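You operate a simulated robot arm through the tools that you are given. There is no shell and no other tool.

The job below is to be done with a simulated two-armed robot. You get a single attempt, and the scene is never put back.

## Task
Start the computer, log the desk job card's sensor and result, then save.
Fine: switch the monitor on; the other results stay.

The check looks at the end state, three seconds after you hand in, the way a careful person would. Anything else that was tipped, shoved, dropped, spilled or broken makes it a failure.

## Robot
Two 7-joint arms with fingered hands on one trunk that stands fixed in place. Base frame: the origin is at the foot of the trunk, x ahead of it, y to its left, z up. Units: m, degrees, N and s.
The left shoulder is at [0.048, 0.378, 1.093], the right one opposite. With the tool pointing down near the work surface each hand reaches from about 0.1 to 0.68 m from the base axis, measured 20 degrees to its own side. Payload 3.4 kg a hand.
The tool frame of a hand sits at the grasp point between the pads (the TCP): z along the fingers, y along the line on which they close. The tips reach 0.023 m beyond it. Largest opening 0.116 m; the body of the gripper starts 0.065 m behind the TCP. The gripper is a hand of 4 fingers: y runs from the thumb to the fingers, the wrist lies at [0, 0, -0.211] in the tool frame, and closing takes about 1.5 s.
Orientation is that of the tool frame in the base frame, as a unit quaternion [x, y, z, w]. With the fingers straight down and closing along the base's y, the tool's x points along the base's -x, its y along +y and its z along -z.

## Interface
- The arms move only by the tool servo_tool. It takes "left_targets", "right_targets" or both (then of equal length, played together; a hand with none holds still); each is a list of rows, each a list of 3 entries, a list of its own where there are three numbers: the shift along the base's x, y, z in units of 20 mm (1.0 is 20 mm), then the turn, a rotation vector about the base's x, y, z in units of 5 degrees (1.0 is 5 degrees), then the gripper command, from -1 (shut) to 1 (fully open), values between in proportion. In form: [[[dx, dy, dz], [wx, wy, wz], hand], ...]. A call has 1 to 20 rows; each row shifts and turns the commanded pose from where the row before left it. A call with a number of a shift or a turn outside -1 to 1 is refused whole. A row lasts 0.2 s, in which the tool goes at most 0.05 m and 8.6 degrees; a call with a longer step from one row to the next is refused whole, and so is a gripper value outside its range. A pose out of reach is approached as far as the arm can. The call stops where the force on the tool passes 40 N (or 10 N more than at its start, if that is more) or the arm is blocked; 0.2 s more then pass. The fingers move at their own pace (about 0.153 m/s each) and stop on an object; they squeeze with about 26 N. The grip force told is the motor's: it shows also when the fingers shut on nothing. Time passes only in rows, and 0.2 s behind the last, so rows that do not move let the fingers close. The reply holds the time, the measured pose of the TCP, the force on the tool along the base axes, the opening and the grip force, in the units named above and with some noise, with the torque about the TCP (base axes, N m) and any sound that the robot's microphone picked up.
- Cameras (640 x 400 px; columns grow to the right, rows downward): "scene" is now at [0.1235, 0.2911, 1.365]; the picture's right is [0.48, -0.86, 0.17], its down [-0.38, -0.38, -0.84] and it looks along [0.79, 0.34, -0.51] (base axes); focal length 229 px, centre (320, 200). "left" rides on the left gripper at [-0.069, 0.001, -0.09] in its tool frame; the picture's right is [-0.01, -1.00, 0.00], its down [0.79, -0.01, -0.61] and it looks along [0.61, -0.01, 0.79] (tool axes); focal length 251 px, centre (320, 200). "right" rides on the right gripper at [0.069, 0.001, -0.09] in its tool frame; the picture's right is [-0.01, 1.00, 0.00], its down [-0.79, -0.01, -0.61] and it looks along [-0.61, -0.01, 0.79] (tool axes); focal length 251 px, centre (320, 200).
- capture(camera): a new picture of that camera. No time passes.
- lift_body(by): slides the trunk up (or, below 0, down) by that many m; the arms and the scene camera ride with it, the base frame stays. It gives what a move gives, with no picture.
- hand_shape(shape, hand): the hand has 4 fingers and takes this shape, open, in about a second: jaw (thumb against the fingers, like two jaws); tri (thumb and two fingers); tip (a fingertip pinch); poke (one finger out to press); point (the index stretched); flat (the hand flat); cup (the hand cupped); fist (a fist). The gripper value then closes the fingers along that shape, each until it touches; the sizes above hold for jaw. It gives what a move gives, with no picture.
- pan_tilt(pan, tilt): turns the head with the scene camera to pan (to the left, within 86 degrees either way) and tilt (down, from -29 to 69), counted from straight ahead of the robot. It gives what a move gives.
- measure_at(camera, pixels): for up to 12 pixels [column, row] of the newest picture of that camera ("zoom" is the newest enlarged one), the place [x, y, z] in the base frame of the surface seen there, good to about 0.003 m, but the place of the scene camera against the robot may be out by one fixed shift of up to 0.018 m in any direction. No time passes.
- enlarge(camera, box): a new picture of the part [left, top, right, bottom] of that camera's present view, enlarged. No time passes.
- close_job(): hands the job in; it is judged then, once.

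Leave the grippers open and the arms clear of the work at the hand-in unless told otherwise.

The tools are called as a command line: name --argument value ..., lists and objects as JSON in quotes. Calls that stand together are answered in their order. servo_tool: Moves the arms, as the interface text tells. Its arguments: {"type":"object","properties":{"left_targets":{"type":"array","items":{"type":"array"}},"right_targets":{"type":"array","items":{"type":"array"}}},"required":[]} The other tools are called the same way: lift_body (by) slides the trunk up or down; hand_shape (shape, hand) gives the hand a shape; pan_tilt (pan, tilt) turns the head that bears the scene camera; capture (camera) takes a picture; measure_at (camera, pixels) gives the place of the surface under pixels of a picture; enlarge (camera, box) takes an enlarged picture of a part of a camera's view; close_job () hands the job in.

At the start:

```text
time: 0.0
left_ee_pos: [0.3058, 0.5357, 1.203]
left_ee_rot: [0.045, 0.997, -0.06, 0.011]
left_force: [0.3, 0.3, 0.5]
left_moment: [0.02, 0.01, 0.0]
left_gripper_width: 0.1162
left_grip_force: 0.0
left_shape: jaw
right_ee_pos: [0.4948, 0.1873, 1.1388]
right_ee_rot: [0.023, 0.998, -0.001, -0.064]
right_force: [0.9, 0.2, -0.5]
right_moment: [0.0, 0.05, -0.03]
right_gripper_width: 0.1161
right_grip_force: 0.0
right_shape: jaw
trunk travel left (down, up): [-0.625, 0.315]
head pan, tilt: [20.4, 28.8]
```

scene: 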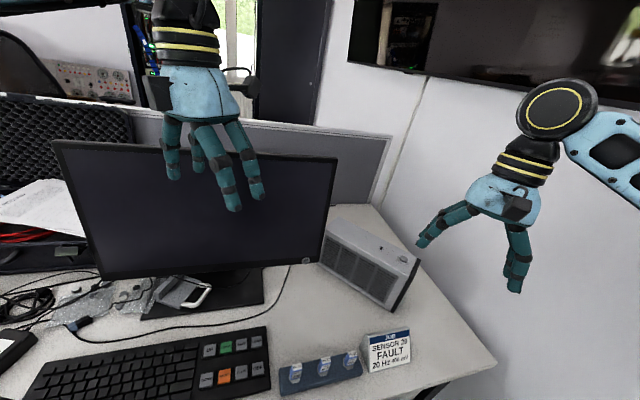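
right: 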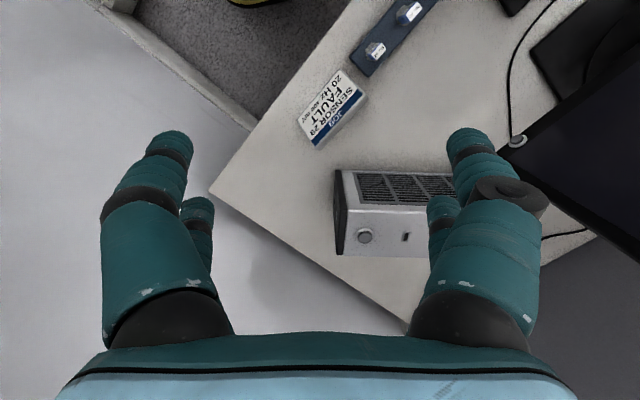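
left: 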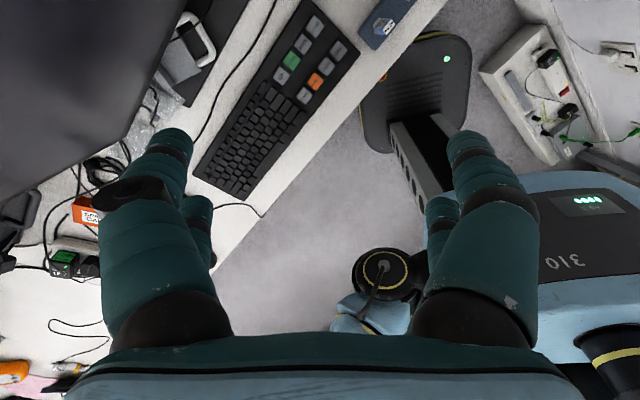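

I see a monitor, a keyboard with a block of eight special keys at about (230,360), a strip with three items at (320,370) and a job card "SENSOR 29 FAULT 20 Hz" at (388,350). I'll enlarge the keyboard, card and the computer box to read them.

enlarge --camera "scene" --box '[180, 320, 300, 400]'

enlarge --camera "scene" --box '[270, 320, 420, 400]'

enlarge --camera "scene" --box '[290, 200, 430, 310]'

enlarge --camera "right" --box '[280, 0, 520, 270]'

enlarge --camera "left" --box '[180, 0, 420, 200]'

```text
5.00 times, centred on (240, 360) of scene
```

zoom: 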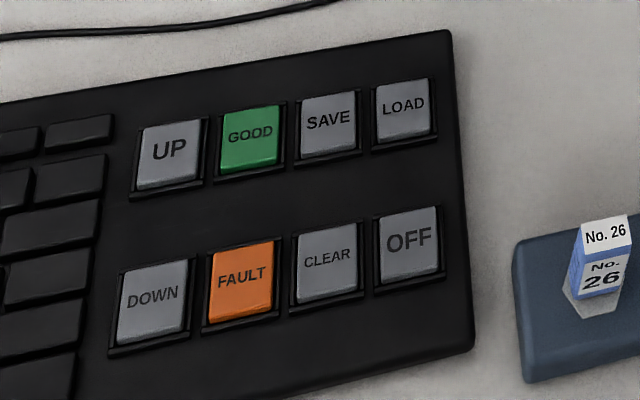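

```text
4.27 times, centred on (345, 360) of scene
```

zoom: 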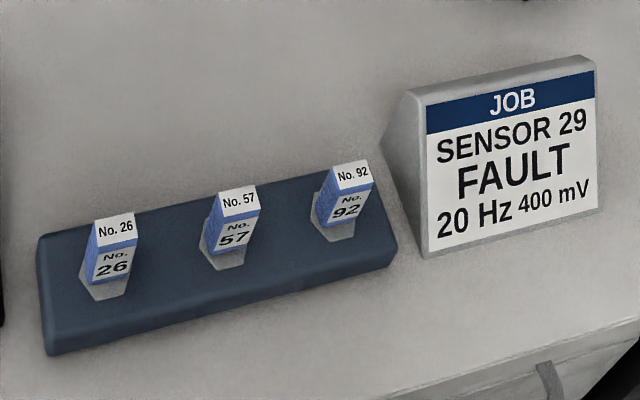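

```text
3.64 times, centred on (360, 255) of scene
```

zoom: 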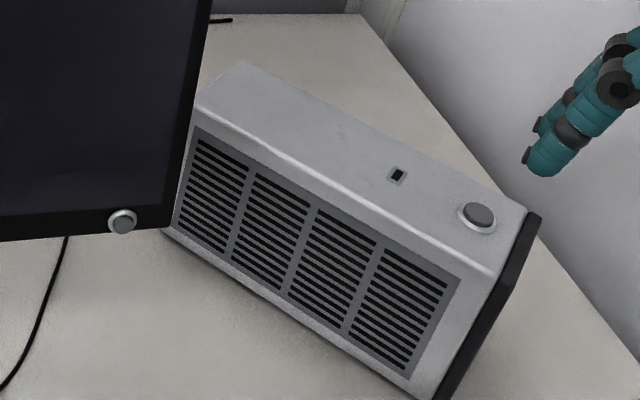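

```text
1.48 times, centred on (400, 135) of right
```

zoom: 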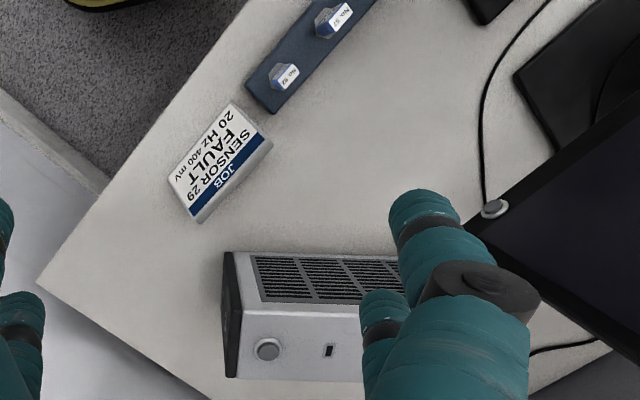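

```text
2.00 times, centred on (300, 100) of left
```

zoom: 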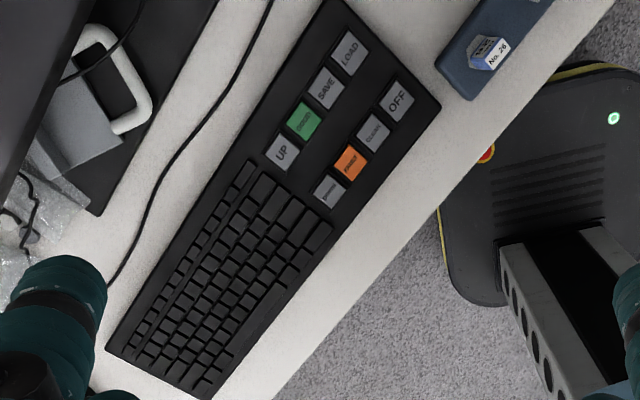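

The card reads SENSOR 29, FAULT. Keys: UP, GOOD, SAVE, LOAD in the top row and DOWN, FAULT, CLEAR, OFF in the bottom row. The monitor button is at about scene (305,261) and the PC button at about (404,259). I'll measure the keys in the newest zoom (left camera), then the same spots in the scene picture to find the scene camera's shift.

measure_at --camera "zoom" --pixels '[[282, 151], [303, 122], [326, 89], [349, 52], [330, 192], [351, 162], [374, 133], [397, 100], [365, 190], [440, 108]]'

measure_at --camera "scene" --pixels '[[210, 351], [226, 347], [242, 344], [257, 341], [207, 380], [224, 376], [241, 372], [257, 369], [306, 261], [404, 259], [381, 248]]'

measure_at --camera "right" --pixels '[[364, 236], [405, 237], [518, 141], [330, 110], [375, 50], [408, 12]]'

```text
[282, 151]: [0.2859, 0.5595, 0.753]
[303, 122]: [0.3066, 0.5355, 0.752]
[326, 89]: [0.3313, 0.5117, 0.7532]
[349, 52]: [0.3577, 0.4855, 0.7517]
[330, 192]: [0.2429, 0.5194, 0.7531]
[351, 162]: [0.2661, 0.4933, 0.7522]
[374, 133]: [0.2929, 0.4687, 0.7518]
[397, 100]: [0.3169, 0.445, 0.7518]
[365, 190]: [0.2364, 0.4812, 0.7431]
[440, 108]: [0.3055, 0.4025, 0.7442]
```

```text
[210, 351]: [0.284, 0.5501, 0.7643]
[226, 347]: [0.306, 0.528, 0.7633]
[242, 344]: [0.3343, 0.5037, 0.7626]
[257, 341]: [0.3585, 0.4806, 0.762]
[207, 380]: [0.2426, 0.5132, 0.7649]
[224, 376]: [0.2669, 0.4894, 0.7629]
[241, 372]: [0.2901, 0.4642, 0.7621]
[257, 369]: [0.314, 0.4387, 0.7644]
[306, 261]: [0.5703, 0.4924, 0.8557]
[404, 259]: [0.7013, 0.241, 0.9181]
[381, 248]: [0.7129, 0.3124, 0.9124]
```

```text
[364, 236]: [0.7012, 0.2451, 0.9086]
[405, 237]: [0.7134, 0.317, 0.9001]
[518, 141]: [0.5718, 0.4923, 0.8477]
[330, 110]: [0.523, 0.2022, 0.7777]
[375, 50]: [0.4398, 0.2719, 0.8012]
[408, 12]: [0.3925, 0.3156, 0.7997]
```

The hand cameras agree on: keys at z≈0.752, PC button at [0.701, 0.245, 0.909] facing up, monitor button at [0.572, 0.492, 0.848]. The scene camera is off by about [0, -0.006, +0.010]. Next I measure the monitor's plane and a few obstacles in the scene picture, and put the left hand, in free air, into the poke shape.

measure_at --camera "scene" --pixels '[[70, 160], [110, 270], [310, 245], [330, 165], [200, 250], [280, 170], [318, 225], [100, 200], [295, 262], [315, 259], [388, 350], [345, 215]]'

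hand_shape --shape "poke" --hand "left"

capture --camera "left"

capture --camera "scene"

```text
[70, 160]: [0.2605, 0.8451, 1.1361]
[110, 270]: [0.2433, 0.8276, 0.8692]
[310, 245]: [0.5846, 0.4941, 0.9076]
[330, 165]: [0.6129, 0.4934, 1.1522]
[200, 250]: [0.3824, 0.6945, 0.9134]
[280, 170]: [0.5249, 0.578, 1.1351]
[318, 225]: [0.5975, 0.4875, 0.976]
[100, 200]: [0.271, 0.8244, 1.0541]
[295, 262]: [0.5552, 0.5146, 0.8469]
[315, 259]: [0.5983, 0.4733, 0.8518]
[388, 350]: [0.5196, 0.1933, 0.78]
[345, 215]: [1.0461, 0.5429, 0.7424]
```

```text
time: 0.9
left_ee_pos: [0.2676, 0.4999, 1.2394]
left_ee_rot: [0.054, 0.968, -0.239, 0.047]
left_force: [-2.3, 0.6, -1.2]
left_moment: [-0.1, -0.15, 0.09]
left_gripper_width: 0.0
left_grip_force: 0.0
left_shape: poke
right_ee_pos: [0.3915, 0.1867, 1.2096]
right_ee_rot: [0.031, 0.983, 0.078, -0.164]
right_force: [-3.1, -1.3, 2.4]
right_moment: [0.09, -0.26, -0.1]
right_gripper_width: 0.116
right_grip_force: 0.1
right_shape: jaw
trunk travel left (down, up): [-0.625, 0.315]
head pan, tilt: [20.4, 28.8]
```

```text
taken
```

left: 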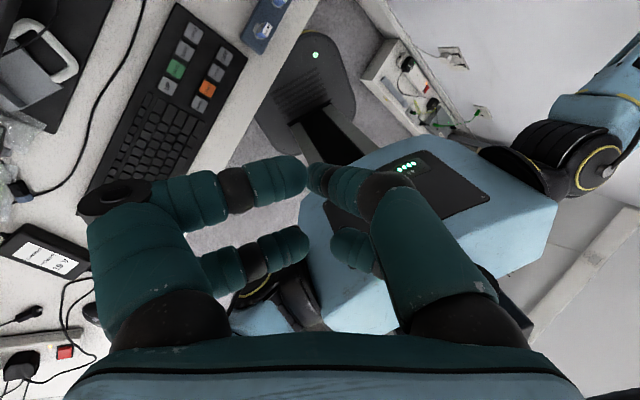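

```text
taken
```

scene: 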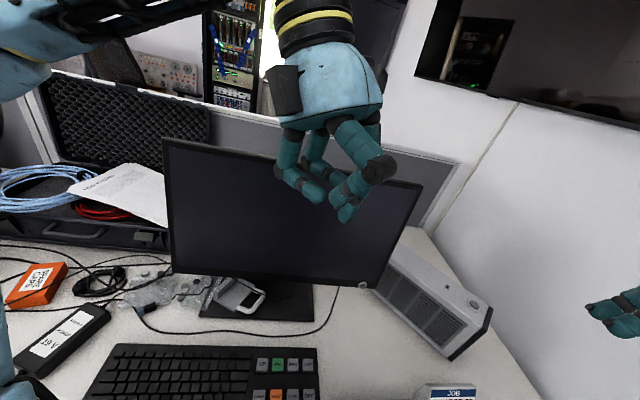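

Both arms and the scene view shifted while the hand changed shape, so something is still settling. I'll play a still row to see whether the pose is steady, and take a new picture.

servo_tool --left_targets '[[[0, 0, 0], [0, 0, 0], -1]]'

capture --camera "scene"

capture --camera "left"

capture --camera "right"

```text
time: 1.2
left_ee_pos: [0.3176, 0.4791, 1.2632]
left_ee_rot: [0.015, 0.876, -0.477, 0.064]
left_force: [-42.9, -8.1, -26.1]
left_moment: [-2.21, -1.95, 2.41]
left_gripper_width: 0.0
left_grip_force: 0.1
left_shape: poke
right_ee_pos: [0.3203, 0.1088, 1.1637]
right_ee_rot: [-0.031, 0.924, 0.084, -0.372]
right_force: [5.5, -1.9, -3.3]
right_moment: [0.17, 0.54, -0.03]
right_gripper_width: 0.1159
right_grip_force: 0.1
right_shape: jaw
trunk travel left (down, up): [-0.625, 0.315]
head pan, tilt: [20.4, 28.8]
stopped in row 1 (left hand): the arm was blocked; the commanded pose is now the measured one
```

```text
taken
```

scene: 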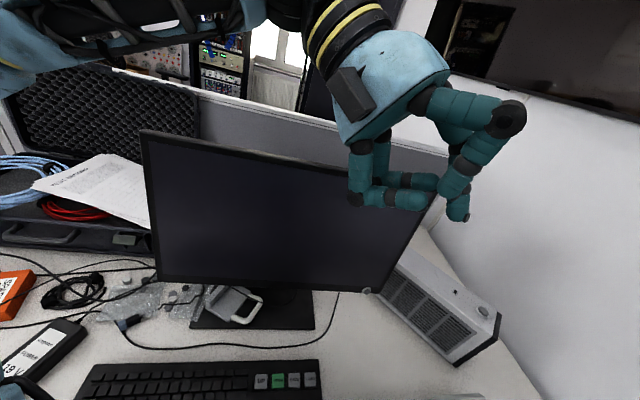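

```text
taken
```

left: 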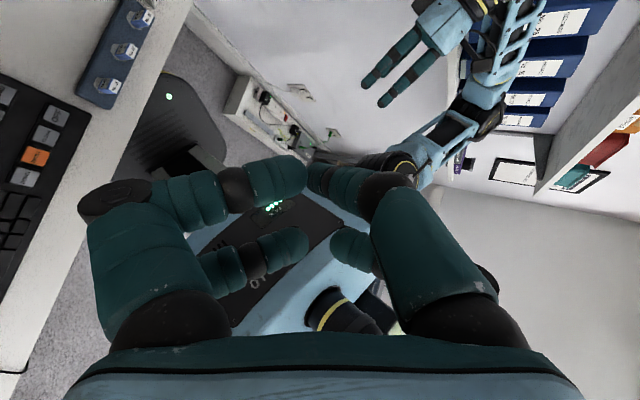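

```text
taken
```

right: 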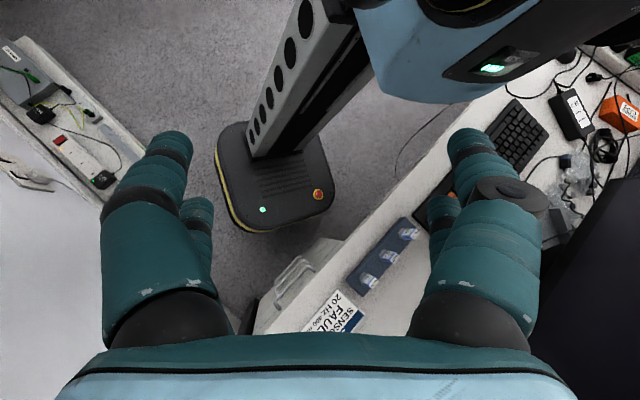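

The arms and the view moved again. I'll measure known points (GOOD key, monitor button, PC button) again to see whether the robot itself or only the arms are moving relative to the desk.

measure_at --camera "scene" --pixels '[[278, 381], [367, 290], [483, 311], [456, 292]]'

measure_at --camera "left" --pixels '[[35, 155], [145, 18], [106, 86]]'

measure_at --camera "right" --pixels '[[340, 310], [370, 282], [406, 234]]'

```text
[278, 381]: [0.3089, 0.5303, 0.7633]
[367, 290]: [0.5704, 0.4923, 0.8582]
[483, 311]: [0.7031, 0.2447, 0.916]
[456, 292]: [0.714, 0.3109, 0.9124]
```

```text
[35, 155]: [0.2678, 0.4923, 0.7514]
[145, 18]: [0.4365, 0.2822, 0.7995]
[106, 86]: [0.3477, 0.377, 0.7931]
```

```text
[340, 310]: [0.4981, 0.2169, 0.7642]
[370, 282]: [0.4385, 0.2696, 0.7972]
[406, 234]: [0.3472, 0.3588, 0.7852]
```

The base frame is consistent with the desk, nothing on the desk has moved; it is the arms and head that moved. I'll hold both arms still for a few rows and see whether they are steady.

servo_tool --left_targets '[[[0, 0, 0], [0, 0, 0], -1], [[0, 0, 0], [0, 0, 0], -1]]' --right_targets '[[[0, 0, 0], [0, 0, 0], 1], [[0, 0, 0], [0, 0, 0], 1]]'

capture --camera "scene"

capture --camera "left"

```text
time: 1.6
left_ee_pos: [0.1665, 0.4336, 1.4447]
left_ee_rot: [-0.029, -0.7, 0.708, -0.096]
left_force: [-58.6, -26.0, 41.5]
left_moment: [3.05, 0.43, 4.72]
left_gripper_width: 0.0001
left_grip_force: 0.1
left_shape: poke
right_ee_pos: [0.2355, 0.0272, 1.1026]
right_ee_rot: [-0.003, 0.831, 0.092, -0.548]
right_force: [2.2, 7.5, 1.5]
right_moment: [-0.28, 0.02, 0.64]
right_gripper_width: 0.1159
right_grip_force: 0.0
right_shape: jaw
trunk travel left (down, up): [-0.625, 0.315]
head pan, tilt: [20.4, 28.8]
stopped in row 1 (left hand): the arm was blocked; the commanded pose is now the measured one
```

```text
taken
```

scene: 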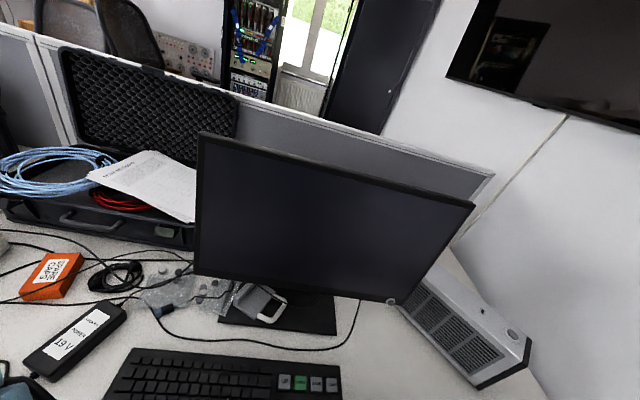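

```text
taken
```

left: 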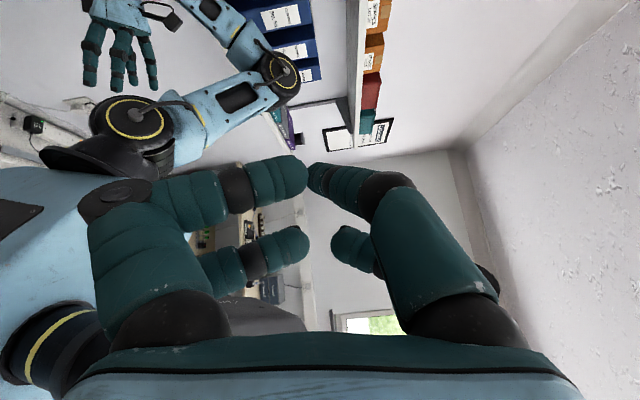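

The left arm swung up toward [0.17, 0.43, 1.44], away from the desk. I'll let it come to rest before commanding anything: another few still rows with both arms.

servo_tool --right_targets '[[[0, 0, 0], [0, 0, 0], 1], [[0, 0, 0], [0, 0, 0], 1], [[0, 0, 0], [0, 0, 0], 1]]'

capture --camera "scene"

capture --camera "left"

capture --camera "right"

```text
time: 1.9
left_ee_pos: [0.0593, 0.4092, 1.4899]
left_ee_rot: [-0.148, -0.57, 0.735, -0.337]
left_force: [4.2, 11.4, 68.6]
left_moment: [3.07, -0.26, 1.49]
left_gripper_width: 0.0
left_grip_force: 0.0
left_shape: poke
right_ee_pos: [0.1678, -0.0809, 1.057]
right_ee_rot: [0.088, 0.851, 0.106, -0.507]
right_force: [-17.9, -42.8, 7.6]
right_moment: [1.43, -0.84, -2.85]
right_gripper_width: 0.1158
right_grip_force: 0.1
right_shape: jaw
trunk travel left (down, up): [-0.625, 0.315]
head pan, tilt: [20.4, 28.8]
stopped in row 1 (left hand): the arm was blocked; the commanded pose is now the measured one
```

```text
taken
```

scene: 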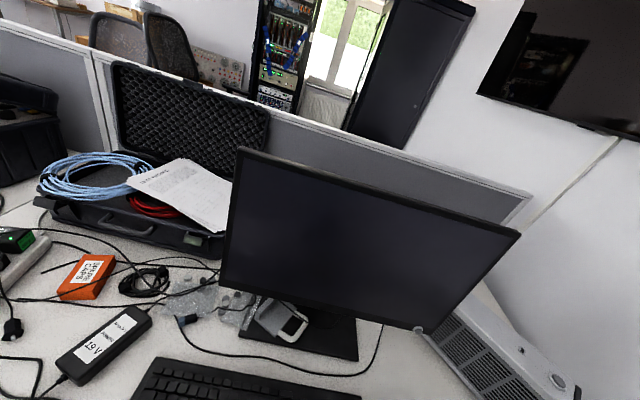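

```text
taken
```

left: 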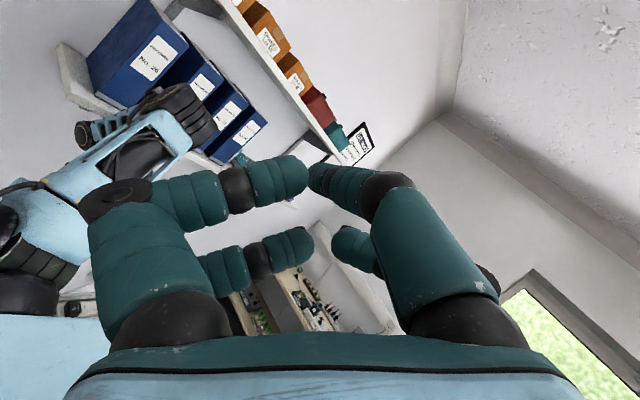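

```text
taken
```

right: 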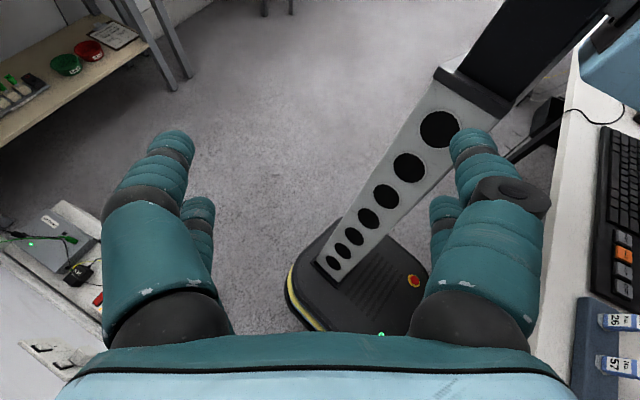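

Still moving. I'll measure the robot's own base foot (red button at right-image (413,281), green light at (381,335)) and the column, to learn whether the trunk itself is moving.

measure_at --camera "right" --pixels '[[413, 281], [381, 335], [333, 262], [367, 217], [406, 167], [437, 128], [622, 253], [612, 322], [560, 100]]'

measure_at --camera "scene" --pixels '[[418, 329], [558, 381], [521, 352], [85, 277], [100, 345]]'

measure_at --camera "left" --pixels '[[155, 57], [198, 140], [110, 195], [30, 330], [270, 40], [170, 105]]'

```text
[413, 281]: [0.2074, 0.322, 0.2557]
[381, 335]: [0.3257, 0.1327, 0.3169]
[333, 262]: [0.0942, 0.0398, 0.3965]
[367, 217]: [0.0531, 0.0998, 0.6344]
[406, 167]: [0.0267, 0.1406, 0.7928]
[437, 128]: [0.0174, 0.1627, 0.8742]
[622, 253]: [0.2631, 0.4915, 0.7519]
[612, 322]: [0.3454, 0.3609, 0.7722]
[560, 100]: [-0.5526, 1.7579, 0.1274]
```

```text
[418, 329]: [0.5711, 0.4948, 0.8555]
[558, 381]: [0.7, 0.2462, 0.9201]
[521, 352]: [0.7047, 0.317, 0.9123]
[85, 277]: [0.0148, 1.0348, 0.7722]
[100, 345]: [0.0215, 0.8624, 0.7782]
```

```text
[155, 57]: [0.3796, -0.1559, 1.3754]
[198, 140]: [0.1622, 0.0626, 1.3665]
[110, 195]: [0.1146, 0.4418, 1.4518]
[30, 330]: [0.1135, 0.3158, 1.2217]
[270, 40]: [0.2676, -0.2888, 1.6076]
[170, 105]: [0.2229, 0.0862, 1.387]
```

The column reads as slanted (from [0.09, 0.04, 0.40] to [0.02, 0.16, 0.87]). I'll measure the floor and the base foot's rim in the same right picture to see whether the robot is standing level.

measure_at --camera "right" --pixels '[[250, 120], [265, 300], [450, 240], [295, 300], [310, 265], [425, 255], [350, 290], [400, 255], [370, 320], [395, 270], [320, 310]]'

enlarge --camera "right" --box '[240, 0, 640, 400]'

```text
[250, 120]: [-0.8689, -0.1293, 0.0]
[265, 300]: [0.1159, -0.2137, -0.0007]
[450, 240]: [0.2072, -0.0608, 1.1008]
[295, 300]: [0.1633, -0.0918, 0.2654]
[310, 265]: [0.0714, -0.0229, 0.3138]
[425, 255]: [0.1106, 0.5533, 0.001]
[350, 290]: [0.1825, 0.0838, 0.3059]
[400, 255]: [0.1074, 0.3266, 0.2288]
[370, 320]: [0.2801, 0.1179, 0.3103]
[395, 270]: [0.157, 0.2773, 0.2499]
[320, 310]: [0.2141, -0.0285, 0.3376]
```

```text
1.00 times, centred on (440, 200) of right (not enlarged: the box is as wide or as high as the picture)
```

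zoom: 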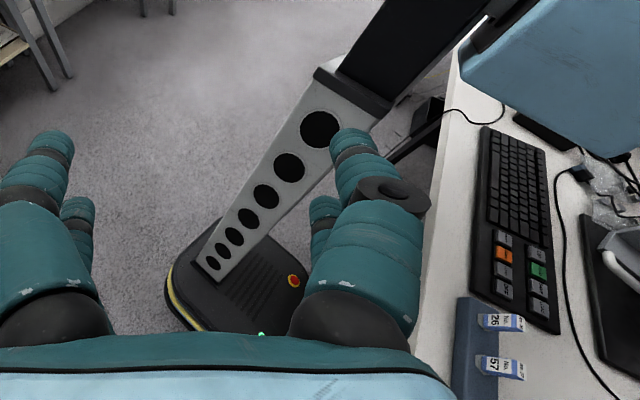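

The base plate itself reads tilted (z 0.34 at y=-0.03 down to 0.23 at y=0.33), so the robot seems to lean left and back, and arm commands in the base frame then come out shifted. Before any arm motion I'll turn the head down and left to see what the robot stands on or leans against.

pan_tilt --pan 60 --tilt 60

capture --camera "scene"

capture --camera "right"

capture --camera "left"

```text
time: 3.0
left_ee_pos: [-0.078, 0.439, 1.5124]
left_ee_rot: [-0.313, -0.502, 0.76, -0.271]
left_force: [-49.6, 13.8, 49.5]
left_moment: [3.77, 0.33, 4.33]
left_gripper_width: 0.0003
left_grip_force: 0.1
left_shape: poke
right_ee_pos: [0.1366, -0.0838, 1.0739]
right_ee_rot: [0.178, 0.879, 0.108, -0.428]
right_force: [1.9, 4.1, 0.4]
right_moment: [-0.21, 0.16, 0.3]
right_gripper_width: 0.1161
right_grip_force: 0.0
right_shape: jaw
trunk travel left (down, up): [-0.625, 0.315]
head pan, tilt: [60.0, 60.0]
```

```text
taken
```

scene: 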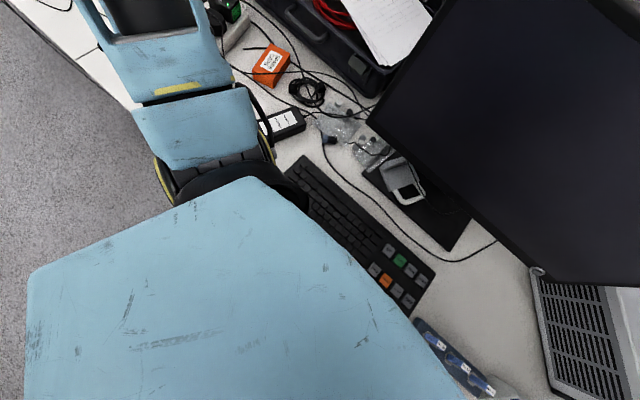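

```text
taken
```

right: 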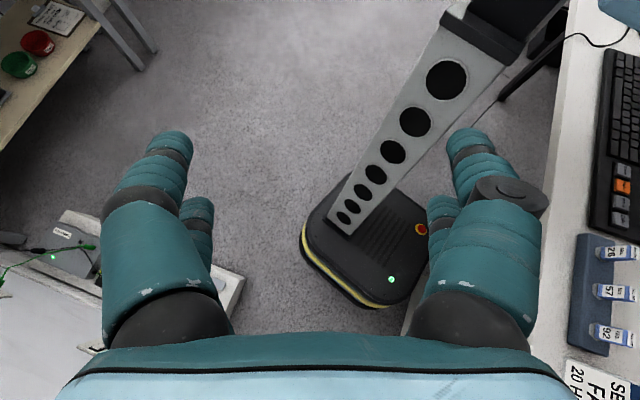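

```text
taken
```

left: 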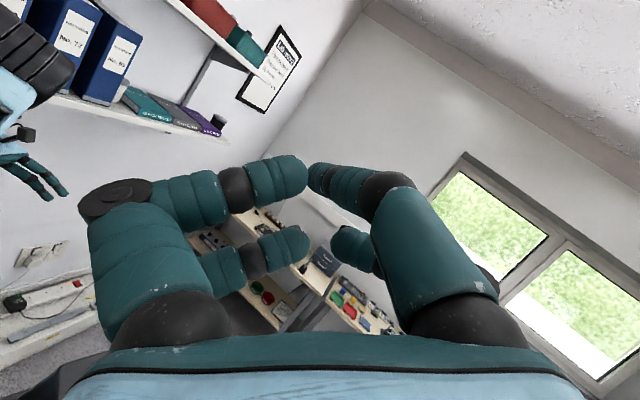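

Now the head sees the trunk top and the left upper arm above the desk's left part. I'll measure these and the base foot again.

measure_at --camera "scene" --pixels '[[60, 290], [240, 200], [350, 290], [250, 380], [200, 120], [150, 20], [270, 60], [285, 122], [400, 260], [100, 380], [215, 185]]'

measure_at --camera "right" --pixels '[[420, 229], [391, 279], [342, 220], [446, 80], [380, 250], [390, 215], [345, 265], [310, 235], [375, 305], [415, 330], [340, 300]]'

```text
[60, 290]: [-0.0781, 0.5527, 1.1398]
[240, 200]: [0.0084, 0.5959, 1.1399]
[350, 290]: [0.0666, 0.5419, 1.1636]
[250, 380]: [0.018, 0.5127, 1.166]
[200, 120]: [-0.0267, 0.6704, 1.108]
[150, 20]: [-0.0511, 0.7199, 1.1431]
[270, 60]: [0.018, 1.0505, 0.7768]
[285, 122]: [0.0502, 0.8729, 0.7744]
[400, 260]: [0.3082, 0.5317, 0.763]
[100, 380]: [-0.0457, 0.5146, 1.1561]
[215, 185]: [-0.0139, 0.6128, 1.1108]
```

```text
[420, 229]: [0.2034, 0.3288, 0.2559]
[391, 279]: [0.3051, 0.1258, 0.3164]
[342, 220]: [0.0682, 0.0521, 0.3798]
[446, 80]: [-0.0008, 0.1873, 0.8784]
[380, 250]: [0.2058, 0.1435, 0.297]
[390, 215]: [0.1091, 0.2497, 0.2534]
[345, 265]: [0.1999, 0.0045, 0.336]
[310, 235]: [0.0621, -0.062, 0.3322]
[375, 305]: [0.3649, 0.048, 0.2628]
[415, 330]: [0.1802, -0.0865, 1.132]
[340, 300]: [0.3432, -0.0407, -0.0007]
```

The foot reads the same as before (red button [0.20, 0.33, 0.26]), so the lean seems to have stopped, but the trunk top stands at about [0.0, 0.55, 1.15] and the left hand presses near the head. I'll look far left to see the left arm and what it might be leaning on.

pan_tilt --pan 85 --tilt 35

capture --camera "scene"

capture --camera "right"

```text
time: 3.8
left_ee_pos: [0.128, 0.3152, 1.4881]
left_ee_rot: [-0.122, -0.588, 0.79, -0.121]
left_force: [10.8, 18.0, 70.7]
left_moment: [6.08, -0.43, -0.24]
left_gripper_width: 0.0
left_grip_force: 0.0
left_shape: poke
right_ee_pos: [0.1066, -0.1268, 1.0388]
right_ee_rot: [0.153, 0.825, 0.248, -0.485]
right_force: [-0.7, -3.7, -0.7]
right_moment: [0.19, 0.03, -0.24]
right_gripper_width: 0.116
right_grip_force: 0.1
right_shape: jaw
trunk travel left (down, up): [-0.625, 0.315]
head pan, tilt: [85.0, 35.0]
```

```text
taken
```

scene: 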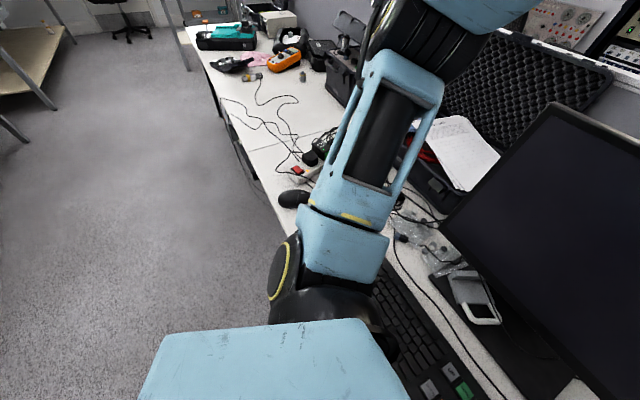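

```text
taken
```

right: 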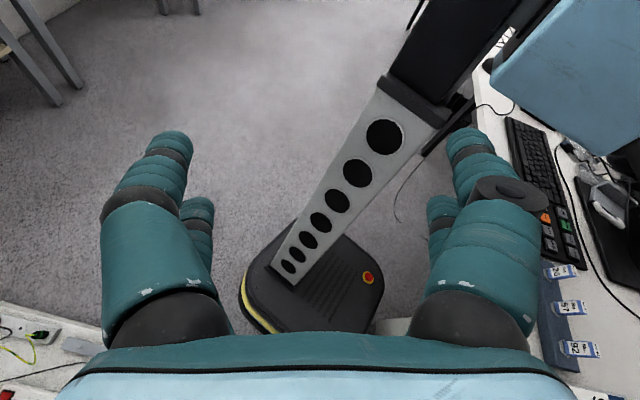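

I see the left upper arm rising from the shoulder at (330,290), clear of the desk. I'll measure the shoulder, arm, trunk top and the foot again.

measure_at --camera "scene" --pixels '[[340, 250], [350, 200], [410, 70], [430, 30], [250, 340], [300, 380], [200, 380], [280, 270], [150, 300], [305, 170], [480, 10]]'

measure_at --camera "right" --pixels '[[368, 277], [384, 136], [290, 265], [335, 290], [340, 250], [300, 310], [265, 285], [250, 320], [560, 80], [400, 70]]'

```text
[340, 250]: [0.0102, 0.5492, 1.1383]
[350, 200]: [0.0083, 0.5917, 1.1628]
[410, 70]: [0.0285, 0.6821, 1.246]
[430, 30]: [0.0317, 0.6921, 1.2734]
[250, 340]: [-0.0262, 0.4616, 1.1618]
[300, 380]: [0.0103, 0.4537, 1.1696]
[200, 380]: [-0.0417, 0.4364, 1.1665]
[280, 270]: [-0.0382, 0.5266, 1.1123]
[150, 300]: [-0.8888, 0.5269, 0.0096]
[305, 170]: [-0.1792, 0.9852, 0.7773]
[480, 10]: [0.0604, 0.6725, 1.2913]
```

```text
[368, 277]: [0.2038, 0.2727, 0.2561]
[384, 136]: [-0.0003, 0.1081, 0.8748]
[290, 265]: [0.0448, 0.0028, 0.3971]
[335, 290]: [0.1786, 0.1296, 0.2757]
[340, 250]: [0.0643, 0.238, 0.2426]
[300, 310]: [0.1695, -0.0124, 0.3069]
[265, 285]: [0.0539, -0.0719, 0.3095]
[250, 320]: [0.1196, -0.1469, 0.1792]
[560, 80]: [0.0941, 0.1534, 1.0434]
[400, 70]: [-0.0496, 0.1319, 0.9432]
```

The foot has moved back a little (red button y 0.33 → 0.27), so the robot is slowly swaying, and the left hand presses upward with about 70 N near the head. I'll look from the left hand camera, and turn the head toward the hand to see the contact.

capture --camera "left"

pan_tilt --pan 20 --tilt -25

capture --camera "scene"

capture --camera "right"

```text
taken
```

left: 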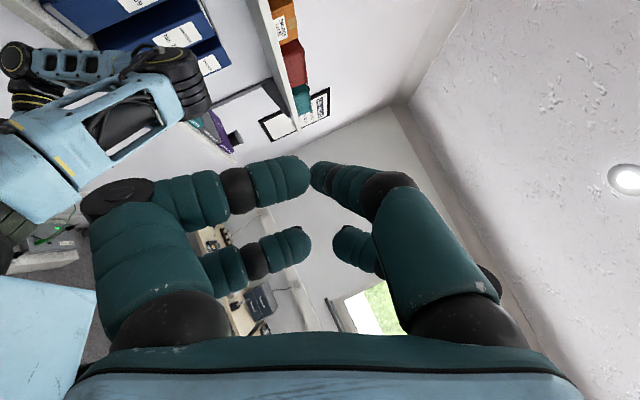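

```text
time: 5.2
left_ee_pos: [0.1, -0.1022, 1.3878]
left_ee_rot: [0.235, 0.788, -0.56, -0.096]
left_force: [-2.4, 2.7, -7.1]
left_moment: [-0.57, 0.29, 0.15]
left_gripper_width: 0.0
left_grip_force: 0.1
left_shape: poke
right_ee_pos: [-0.0326, -0.3679, 1.0041]
right_ee_rot: [0.077, 0.791, 0.345, -0.499]
right_force: [10.5, 13.2, 7.7]
right_moment: [-0.82, -0.12, 1.53]
right_gripper_width: 0.1158
right_grip_force: 0.1
right_shape: jaw
trunk travel left (down, up): [-0.625, 0.315]
head pan, tilt: [20.0, -25.0]
```

```text
taken
```

scene: 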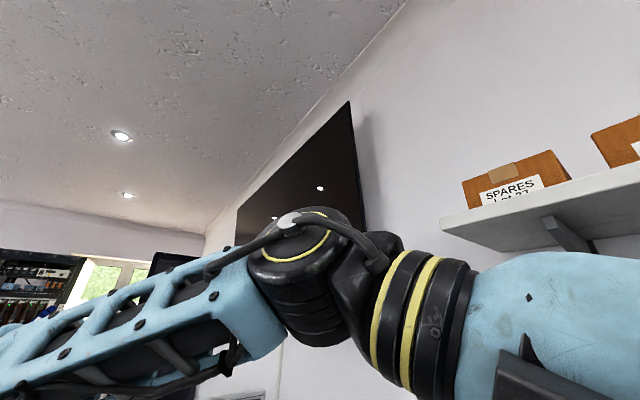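

```text
taken
```

right: 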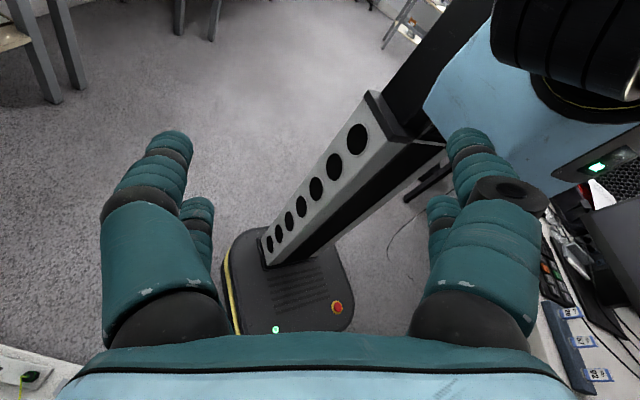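

The left hand is now free of contact (forces under 8 N), in front of the face. I'll measure the foot once more.

measure_at --camera "right" --pixels '[[337, 308], [275, 329], [357, 139], [269, 244], [300, 300], [320, 270], [255, 290], [240, 265], [330, 235], [460, 90], [300, 180]]'

pan_tilt --pan 20 --tilt -25

capture --camera "right"

```text
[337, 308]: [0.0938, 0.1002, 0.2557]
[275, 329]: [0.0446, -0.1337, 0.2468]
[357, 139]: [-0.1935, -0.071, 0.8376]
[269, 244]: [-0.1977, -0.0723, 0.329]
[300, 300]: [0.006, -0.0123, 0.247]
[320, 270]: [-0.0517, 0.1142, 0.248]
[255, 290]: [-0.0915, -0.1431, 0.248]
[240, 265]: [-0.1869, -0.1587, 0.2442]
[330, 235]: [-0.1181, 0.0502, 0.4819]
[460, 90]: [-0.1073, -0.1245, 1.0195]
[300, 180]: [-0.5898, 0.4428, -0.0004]
```

```text
time: 5.8
left_ee_pos: [0.1524, -0.0883, 1.3604]
left_ee_rot: [0.224, 0.808, -0.535, -0.101]
left_force: [8.7, 2.3, -7.0]
left_moment: [-0.49, 0.57, -0.45]
left_gripper_width: 0.0
left_grip_force: 0.1
left_shape: poke
right_ee_pos: [0.0181, -0.3487, 1.0039]
right_ee_rot: [0.119, 0.729, 0.357, -0.572]
right_force: [-1.1, 3.9, 0.4]
right_moment: [-0.06, 0.26, 0.27]
right_gripper_width: 0.1161
right_grip_force: 0.0
right_shape: jaw
trunk travel left (down, up): [-0.625, 0.315]
head pan, tilt: [20.0, -25.0]
```

```text
taken
```

right: 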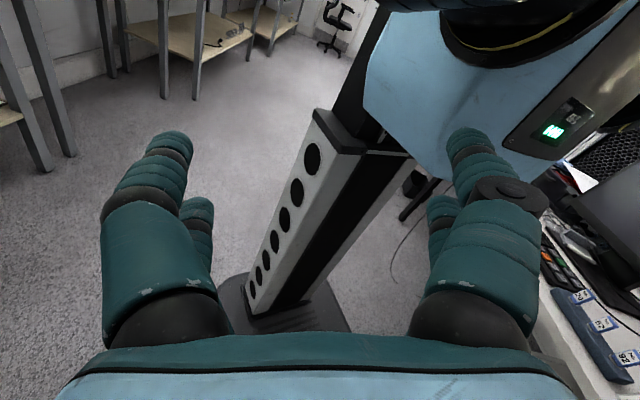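

Good: the base plate now reads level (z=0.247 everywhere) and the column is vertical, so the robot has rocked back onto its foot. I'll let more time pass by turning the head back toward the desk, then check that poses are steady.

pan_tilt --pan 30 --tilt 35

pan_tilt --pan 30 --tilt 36

pan_tilt --pan 30 --tilt 35

capture --camera "scene"

capture --camera "right"

capture --camera "left"

```text
time: 7.1
left_ee_pos: [0.1681, -0.1581, 1.3384]
left_ee_rot: [0.193, 0.834, -0.508, -0.096]
left_force: [160.1, 43.0, -62.4]
left_moment: [-6.3, 6.76, -11.21]
left_gripper_width: 0.0001
left_grip_force: 0.1
left_shape: poke
right_ee_pos: [0.0817, -0.3582, 0.9608]
right_ee_rot: [-0.14, 0.734, 0.382, -0.544]
right_force: [-0.3, 0.2, -0.2]
right_moment: [0.03, 0.01, 0.0]
right_gripper_width: 0.1161
right_grip_force: 0.2
right_shape: jaw
trunk travel left (down, up): [-0.625, 0.315]
head pan, tilt: [30.0, 35.0]
```

```text
time: 7.7
left_ee_pos: [0.152, -0.151, 1.3587]
left_ee_rot: [0.213, 0.814, -0.534, -0.081]
left_force: [-9.5, 2.4, 11.1]
left_moment: [0.35, -0.37, 0.03]
left_gripper_width: 0.0
left_grip_force: 0.0
left_shape: poke
right_ee_pos: [0.0786, -0.3576, 0.9609]
right_ee_rot: [-0.141, 0.731, 0.38, -0.549]
right_force: [-0.5, -1.2, -0.4]
right_moment: [0.0, 0.02, -0.02]
right_gripper_width: 0.1158
right_grip_force: 0.1
right_shape: jaw
trunk travel left (down, up): [-0.625, 0.315]
head pan, tilt: [30.0, 36.0]
```

```text
time: 8.3
left_ee_pos: [0.1514, -0.1461, 1.363]
left_ee_rot: [0.227, 0.788, -0.562, -0.11]
left_force: [-6.4, -5.4, -11.1]
left_moment: [-1.22, 0.9, -0.81]
left_gripper_width: 0.0
left_grip_force: 0.1
left_shape: poke
right_ee_pos: [0.0783, -0.3586, 0.96]
right_ee_rot: [-0.139, 0.731, 0.38, -0.55]
right_force: [-3.2, 2.7, 1.5]
right_moment: [-0.08, -0.13, 0.21]
right_gripper_width: 0.1159
right_grip_force: 0.2
right_shape: jaw
trunk travel left (down, up): [-0.625, 0.315]
head pan, tilt: [30.0, 35.0]
```

```text
taken
```

scene: 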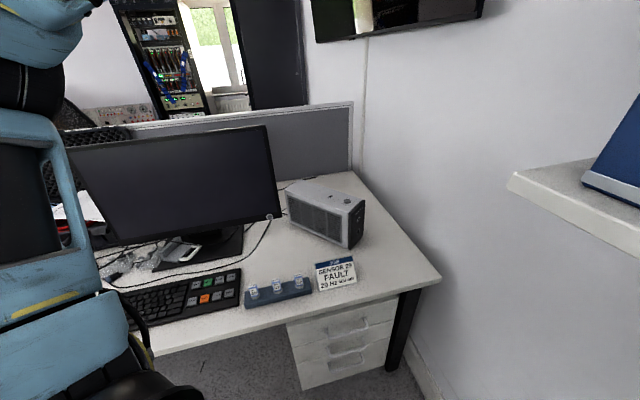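

```text
taken
```

right: 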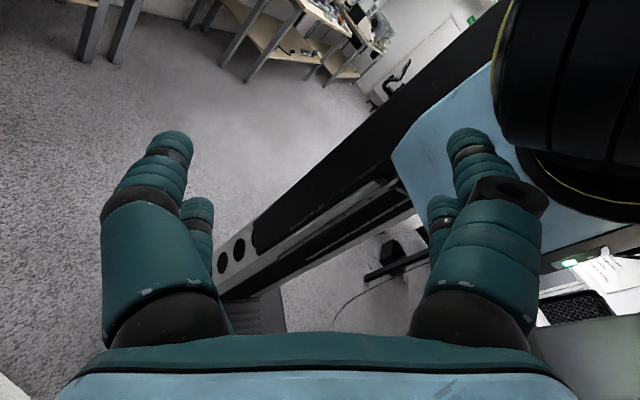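

```text
taken
```

left: 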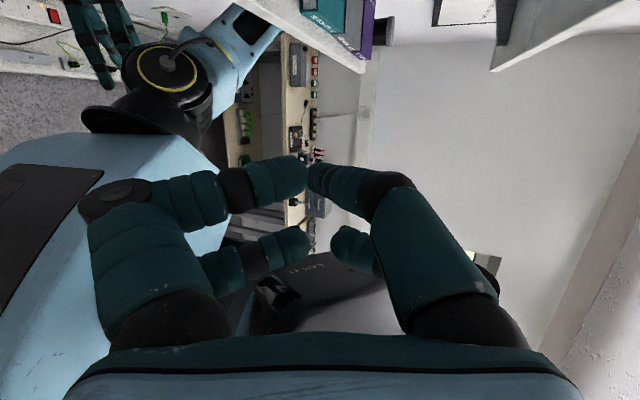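

The robot now stands upright and steady (right hand moved under 1 mm in the last 0.6 s). The desk looks undisturbed: monitor, PC, card and stand in place, screen dark. I'll re-measure known points to confirm the frame.

enlarge --camera "scene" --box '[120, 170, 380, 330]'

measure_at --camera "scene" --pixels '[[208, 283], [205, 298], [270, 217], [347, 200], [336, 275], [278, 289], [440, 278], [300, 370], [170, 340], [30, 200], [100, 390]]'

measure_at --camera "right" --pixels '[[240, 248], [223, 262], [260, 320], [330, 200], [430, 170], [400, 260]]'

measure_at --camera "left" --pixels '[[60, 170], [190, 190], [50, 320], [150, 110], [165, 65], [225, 40], [350, 330], [280, 310]]'

```text
2.46 times, centred on (250, 250) of scene
```

zoom: 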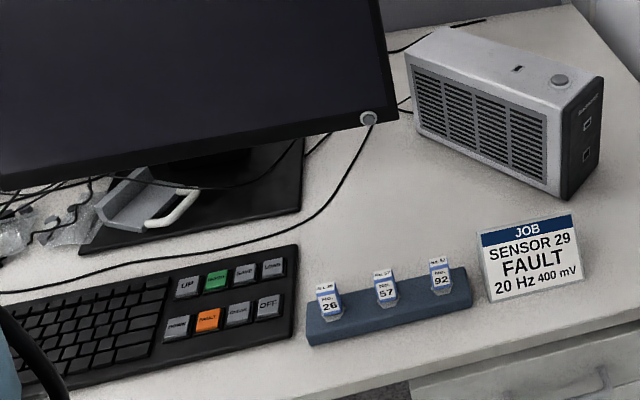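

```text
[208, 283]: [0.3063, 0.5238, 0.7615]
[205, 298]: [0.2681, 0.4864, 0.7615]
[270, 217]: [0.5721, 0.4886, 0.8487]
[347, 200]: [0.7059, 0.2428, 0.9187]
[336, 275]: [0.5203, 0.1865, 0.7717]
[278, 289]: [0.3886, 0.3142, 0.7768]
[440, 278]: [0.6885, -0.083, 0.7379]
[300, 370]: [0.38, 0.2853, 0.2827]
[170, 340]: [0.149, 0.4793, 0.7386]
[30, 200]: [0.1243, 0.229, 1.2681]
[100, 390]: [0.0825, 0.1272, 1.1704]
```

```text
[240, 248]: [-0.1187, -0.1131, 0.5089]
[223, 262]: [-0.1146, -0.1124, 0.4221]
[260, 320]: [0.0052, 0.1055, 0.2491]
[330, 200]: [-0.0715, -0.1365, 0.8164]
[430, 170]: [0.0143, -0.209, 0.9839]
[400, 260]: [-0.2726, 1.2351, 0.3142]
```

```text
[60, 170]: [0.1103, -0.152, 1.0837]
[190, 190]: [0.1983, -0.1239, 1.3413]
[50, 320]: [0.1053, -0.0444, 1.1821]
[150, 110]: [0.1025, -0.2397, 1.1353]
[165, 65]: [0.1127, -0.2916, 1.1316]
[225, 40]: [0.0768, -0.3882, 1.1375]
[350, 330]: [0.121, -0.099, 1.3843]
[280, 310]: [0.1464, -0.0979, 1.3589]
```

The base is upright and still; everything on the desk is where it was. Now a small test with the right hand (2 rows up, 20 mm each) to see whether commands are followed as told now.

servo_tool --right_targets '[[[0, 0, 1], [0, 0, 0], 1], [[0, 0, 1], [0, 0, 0], 1], [[0, 0, 0], [0, 0, 0], 1]]'

```text
time: 8.7
left_ee_pos: [0.1574, -0.1346, 1.3644]
left_ee_rot: [0.207, 0.799, -0.553, -0.112]
left_force: [106.7, -49.2, -3.5]
left_moment: [-1.43, -2.63, -3.98]
left_gripper_width: 0.0
left_grip_force: 0.0
left_shape: poke
right_ee_pos: [0.0688, -0.3354, 0.9665]
right_ee_rot: [-0.157, 0.712, 0.423, -0.538]
right_force: [0.0, -0.8, -0.1]
right_moment: [-0.02, 0.0, -0.04]
right_gripper_width: 0.1161
right_grip_force: 0.1
right_shape: jaw
trunk travel left (down, up): [-0.625, 0.315]
head pan, tilt: [30.0, 35.0]
stopped in row 1 (right hand): the arm was blocked; the commanded pose is now the measured one
```

My camera-based estimate puts the head camera at about [0.09, 0.03, 1.36], upright, so the robot is back in its place. The left hand at [0.157, -0.135, 1.364] is knocking against the head (force +107 N in x). I'll move the left hand forward, away from the head.

servo_tool --left_targets '[[[1, 0, 0], [0, 0, 0], -1], [[1, 0, 0], [0, 0, 0], -1], [[1, 0, 0], [0, 0, 0], -1], [[1, 0, 0], [0, 0, 0], -1], [[0, 0, 0], [0, 0, 0], -1]]'

capture --camera "scene"

```text
time: 8.9
left_ee_pos: [0.2082, -0.1145, 1.3865]
left_ee_rot: [0.164, 0.774, -0.607, -0.075]
left_force: [173.5, -89.8, -24.2]
left_moment: [-4.58, -7.2, -3.61]
left_gripper_width: 0.0001
left_grip_force: 0.1
left_shape: poke
right_ee_pos: [0.0777, -0.3121, 0.9872]
right_ee_rot: [-0.145, 0.716, 0.41, -0.547]
right_force: [-0.8, -2.9, 1.2]
right_moment: [-0.02, -0.04, -0.26]
right_gripper_width: 0.1161
right_grip_force: 0.0
right_shape: jaw
trunk travel left (down, up): [-0.625, 0.315]
head pan, tilt: [30.0, 35.0]
stopped in row 1 (left hand): the force on the tool passed its limit at 131 N (the readings are from after the stop); the commanded pose is now the measured one
```

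```text
taken
```

scene: 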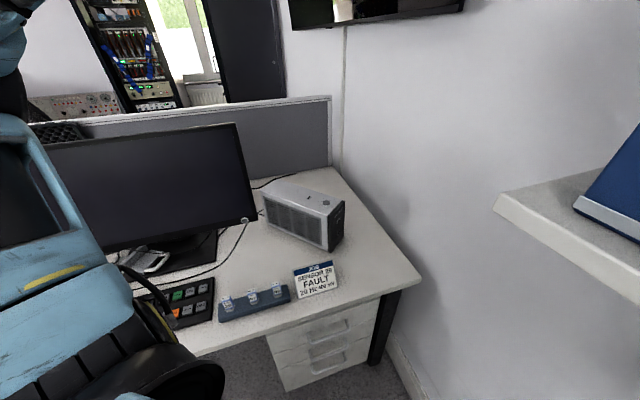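

The hand was pushed forward by the contact. I'll turn the head toward the hand (level, slightly right) to see what is touching and let it settle.

pan_tilt --pan -10 --tilt 0

capture --camera "scene"

capture --camera "left"

capture --camera "right"

```text
time: 10.0
left_ee_pos: [0.1684, -0.0963, 1.3621]
left_ee_rot: [0.183, 0.796, -0.568, -0.101]
left_force: [0.1, -0.7, -0.6]
left_moment: [0.0, -0.01, 0.03]
left_gripper_width: 0.0001
left_grip_force: 0.0
left_shape: poke
right_ee_pos: [0.0815, -0.3055, 0.9728]
right_ee_rot: [-0.179, 0.703, 0.406, -0.556]
right_force: [-0.5, 0.8, 0.3]
right_moment: [0.02, -0.01, 0.02]
right_gripper_width: 0.116
right_grip_force: 0.1
right_shape: jaw
trunk travel left (down, up): [-0.625, 0.315]
head pan, tilt: [-10.0, 0.0]
```

```text
taken
```

scene: 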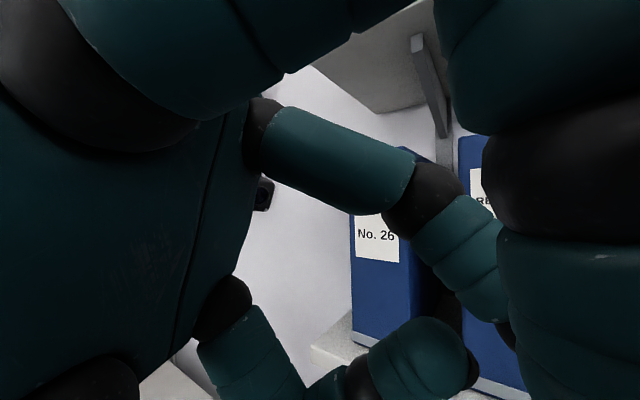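

```text
taken
```

left: 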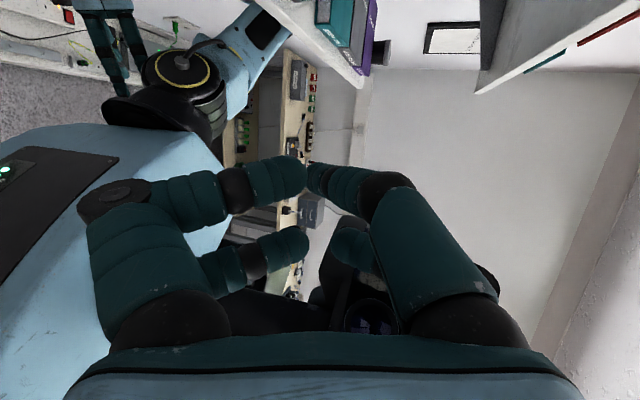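

```text
taken
```

right: 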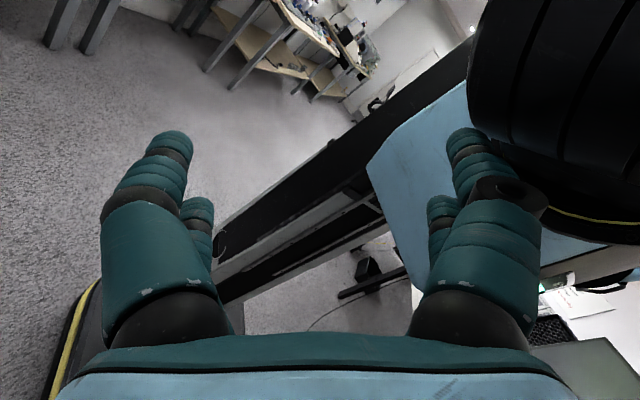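

All forces are about zero and the robot is still. The scene camera sees the left hand's palm right before the lens, and the left camera sees the lens at (370,315): the head lies on the hand's +x side. I'll draw the left hand gently forward and right ([+x, -y]) away from the head.

servo_tool --left_targets '[[[0.5, -0.2, 0], [0, 0, 0], -1], [[0.5, -0.2, 0], [0, 0, 0], -1], [[0.5, -0.2, 0], [0, 0, 0], -1]]'

```text
time: 11.0
left_ee_pos: [0.1947, -0.1066, 1.3668]
left_ee_rot: [0.183, 0.795, -0.57, -0.099]
left_force: [-0.5, -0.3, 0.2]
left_moment: [-0.03, 0.03, 0.02]
left_gripper_width: 0.0001
left_grip_force: 0.0
left_shape: poke
right_ee_pos: [0.077, -0.3004, 0.9745]
right_ee_rot: [-0.189, 0.699, 0.41, -0.554]
right_force: [0.2, 0.1, 0.0]
right_moment: [0.03, -0.01, -0.02]
right_gripper_width: 0.116
right_grip_force: 0.0
right_shape: jaw
trunk travel left (down, up): [-0.625, 0.315]
head pan, tilt: [-10.0, 0.0]
stopped in row 3 (left hand): the arm was blocked; the commanded pose is now the measured one
```

That worked (moved +26 mm, −10 mm, no force). I continue forward in small rows.

servo_tool --left_targets '[[[0.6, -0.1, 0], [0, 0, 0], -1], [[0.6, -0.1, 0], [0, 0, 0], -1], [[0.6, 0, 0], [0, 0, 0], -1], [[0.6, 0, 0], [0, 0, 0], -1]]'

capture --camera "scene"

```text
time: 12.2
left_ee_pos: [0.2399, -0.1093, 1.3696]
left_ee_rot: [0.183, 0.795, -0.569, -0.098]
left_force: [-1.0, -0.5, 0.3]
left_moment: [-0.02, 0.0, -0.03]
left_gripper_width: 0.0003
left_grip_force: 0.0
left_shape: poke
right_ee_pos: [0.0771, -0.2991, 0.9774]
right_ee_rot: [-0.196, 0.697, 0.411, -0.554]
right_force: [-0.8, 0.4, 0.2]
right_moment: [-0.04, 0.04, -0.03]
right_gripper_width: 0.1159
right_grip_force: 0.1
right_shape: jaw
trunk travel left (down, up): [-0.625, 0.315]
head pan, tilt: [-10.0, 0.0]
stopped in row 4 (left hand): the arm was blocked; the commanded pose is now the measured one
```

```text
taken
```

scene: 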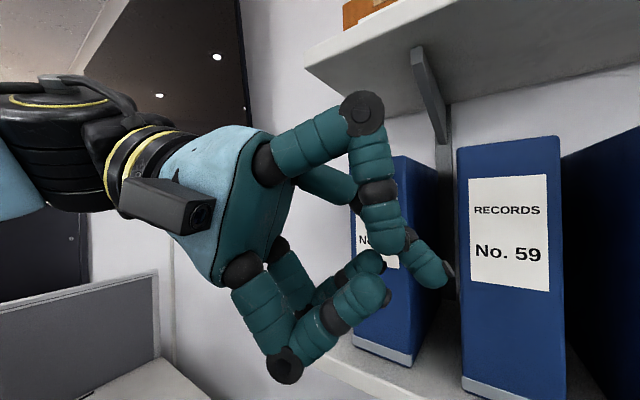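

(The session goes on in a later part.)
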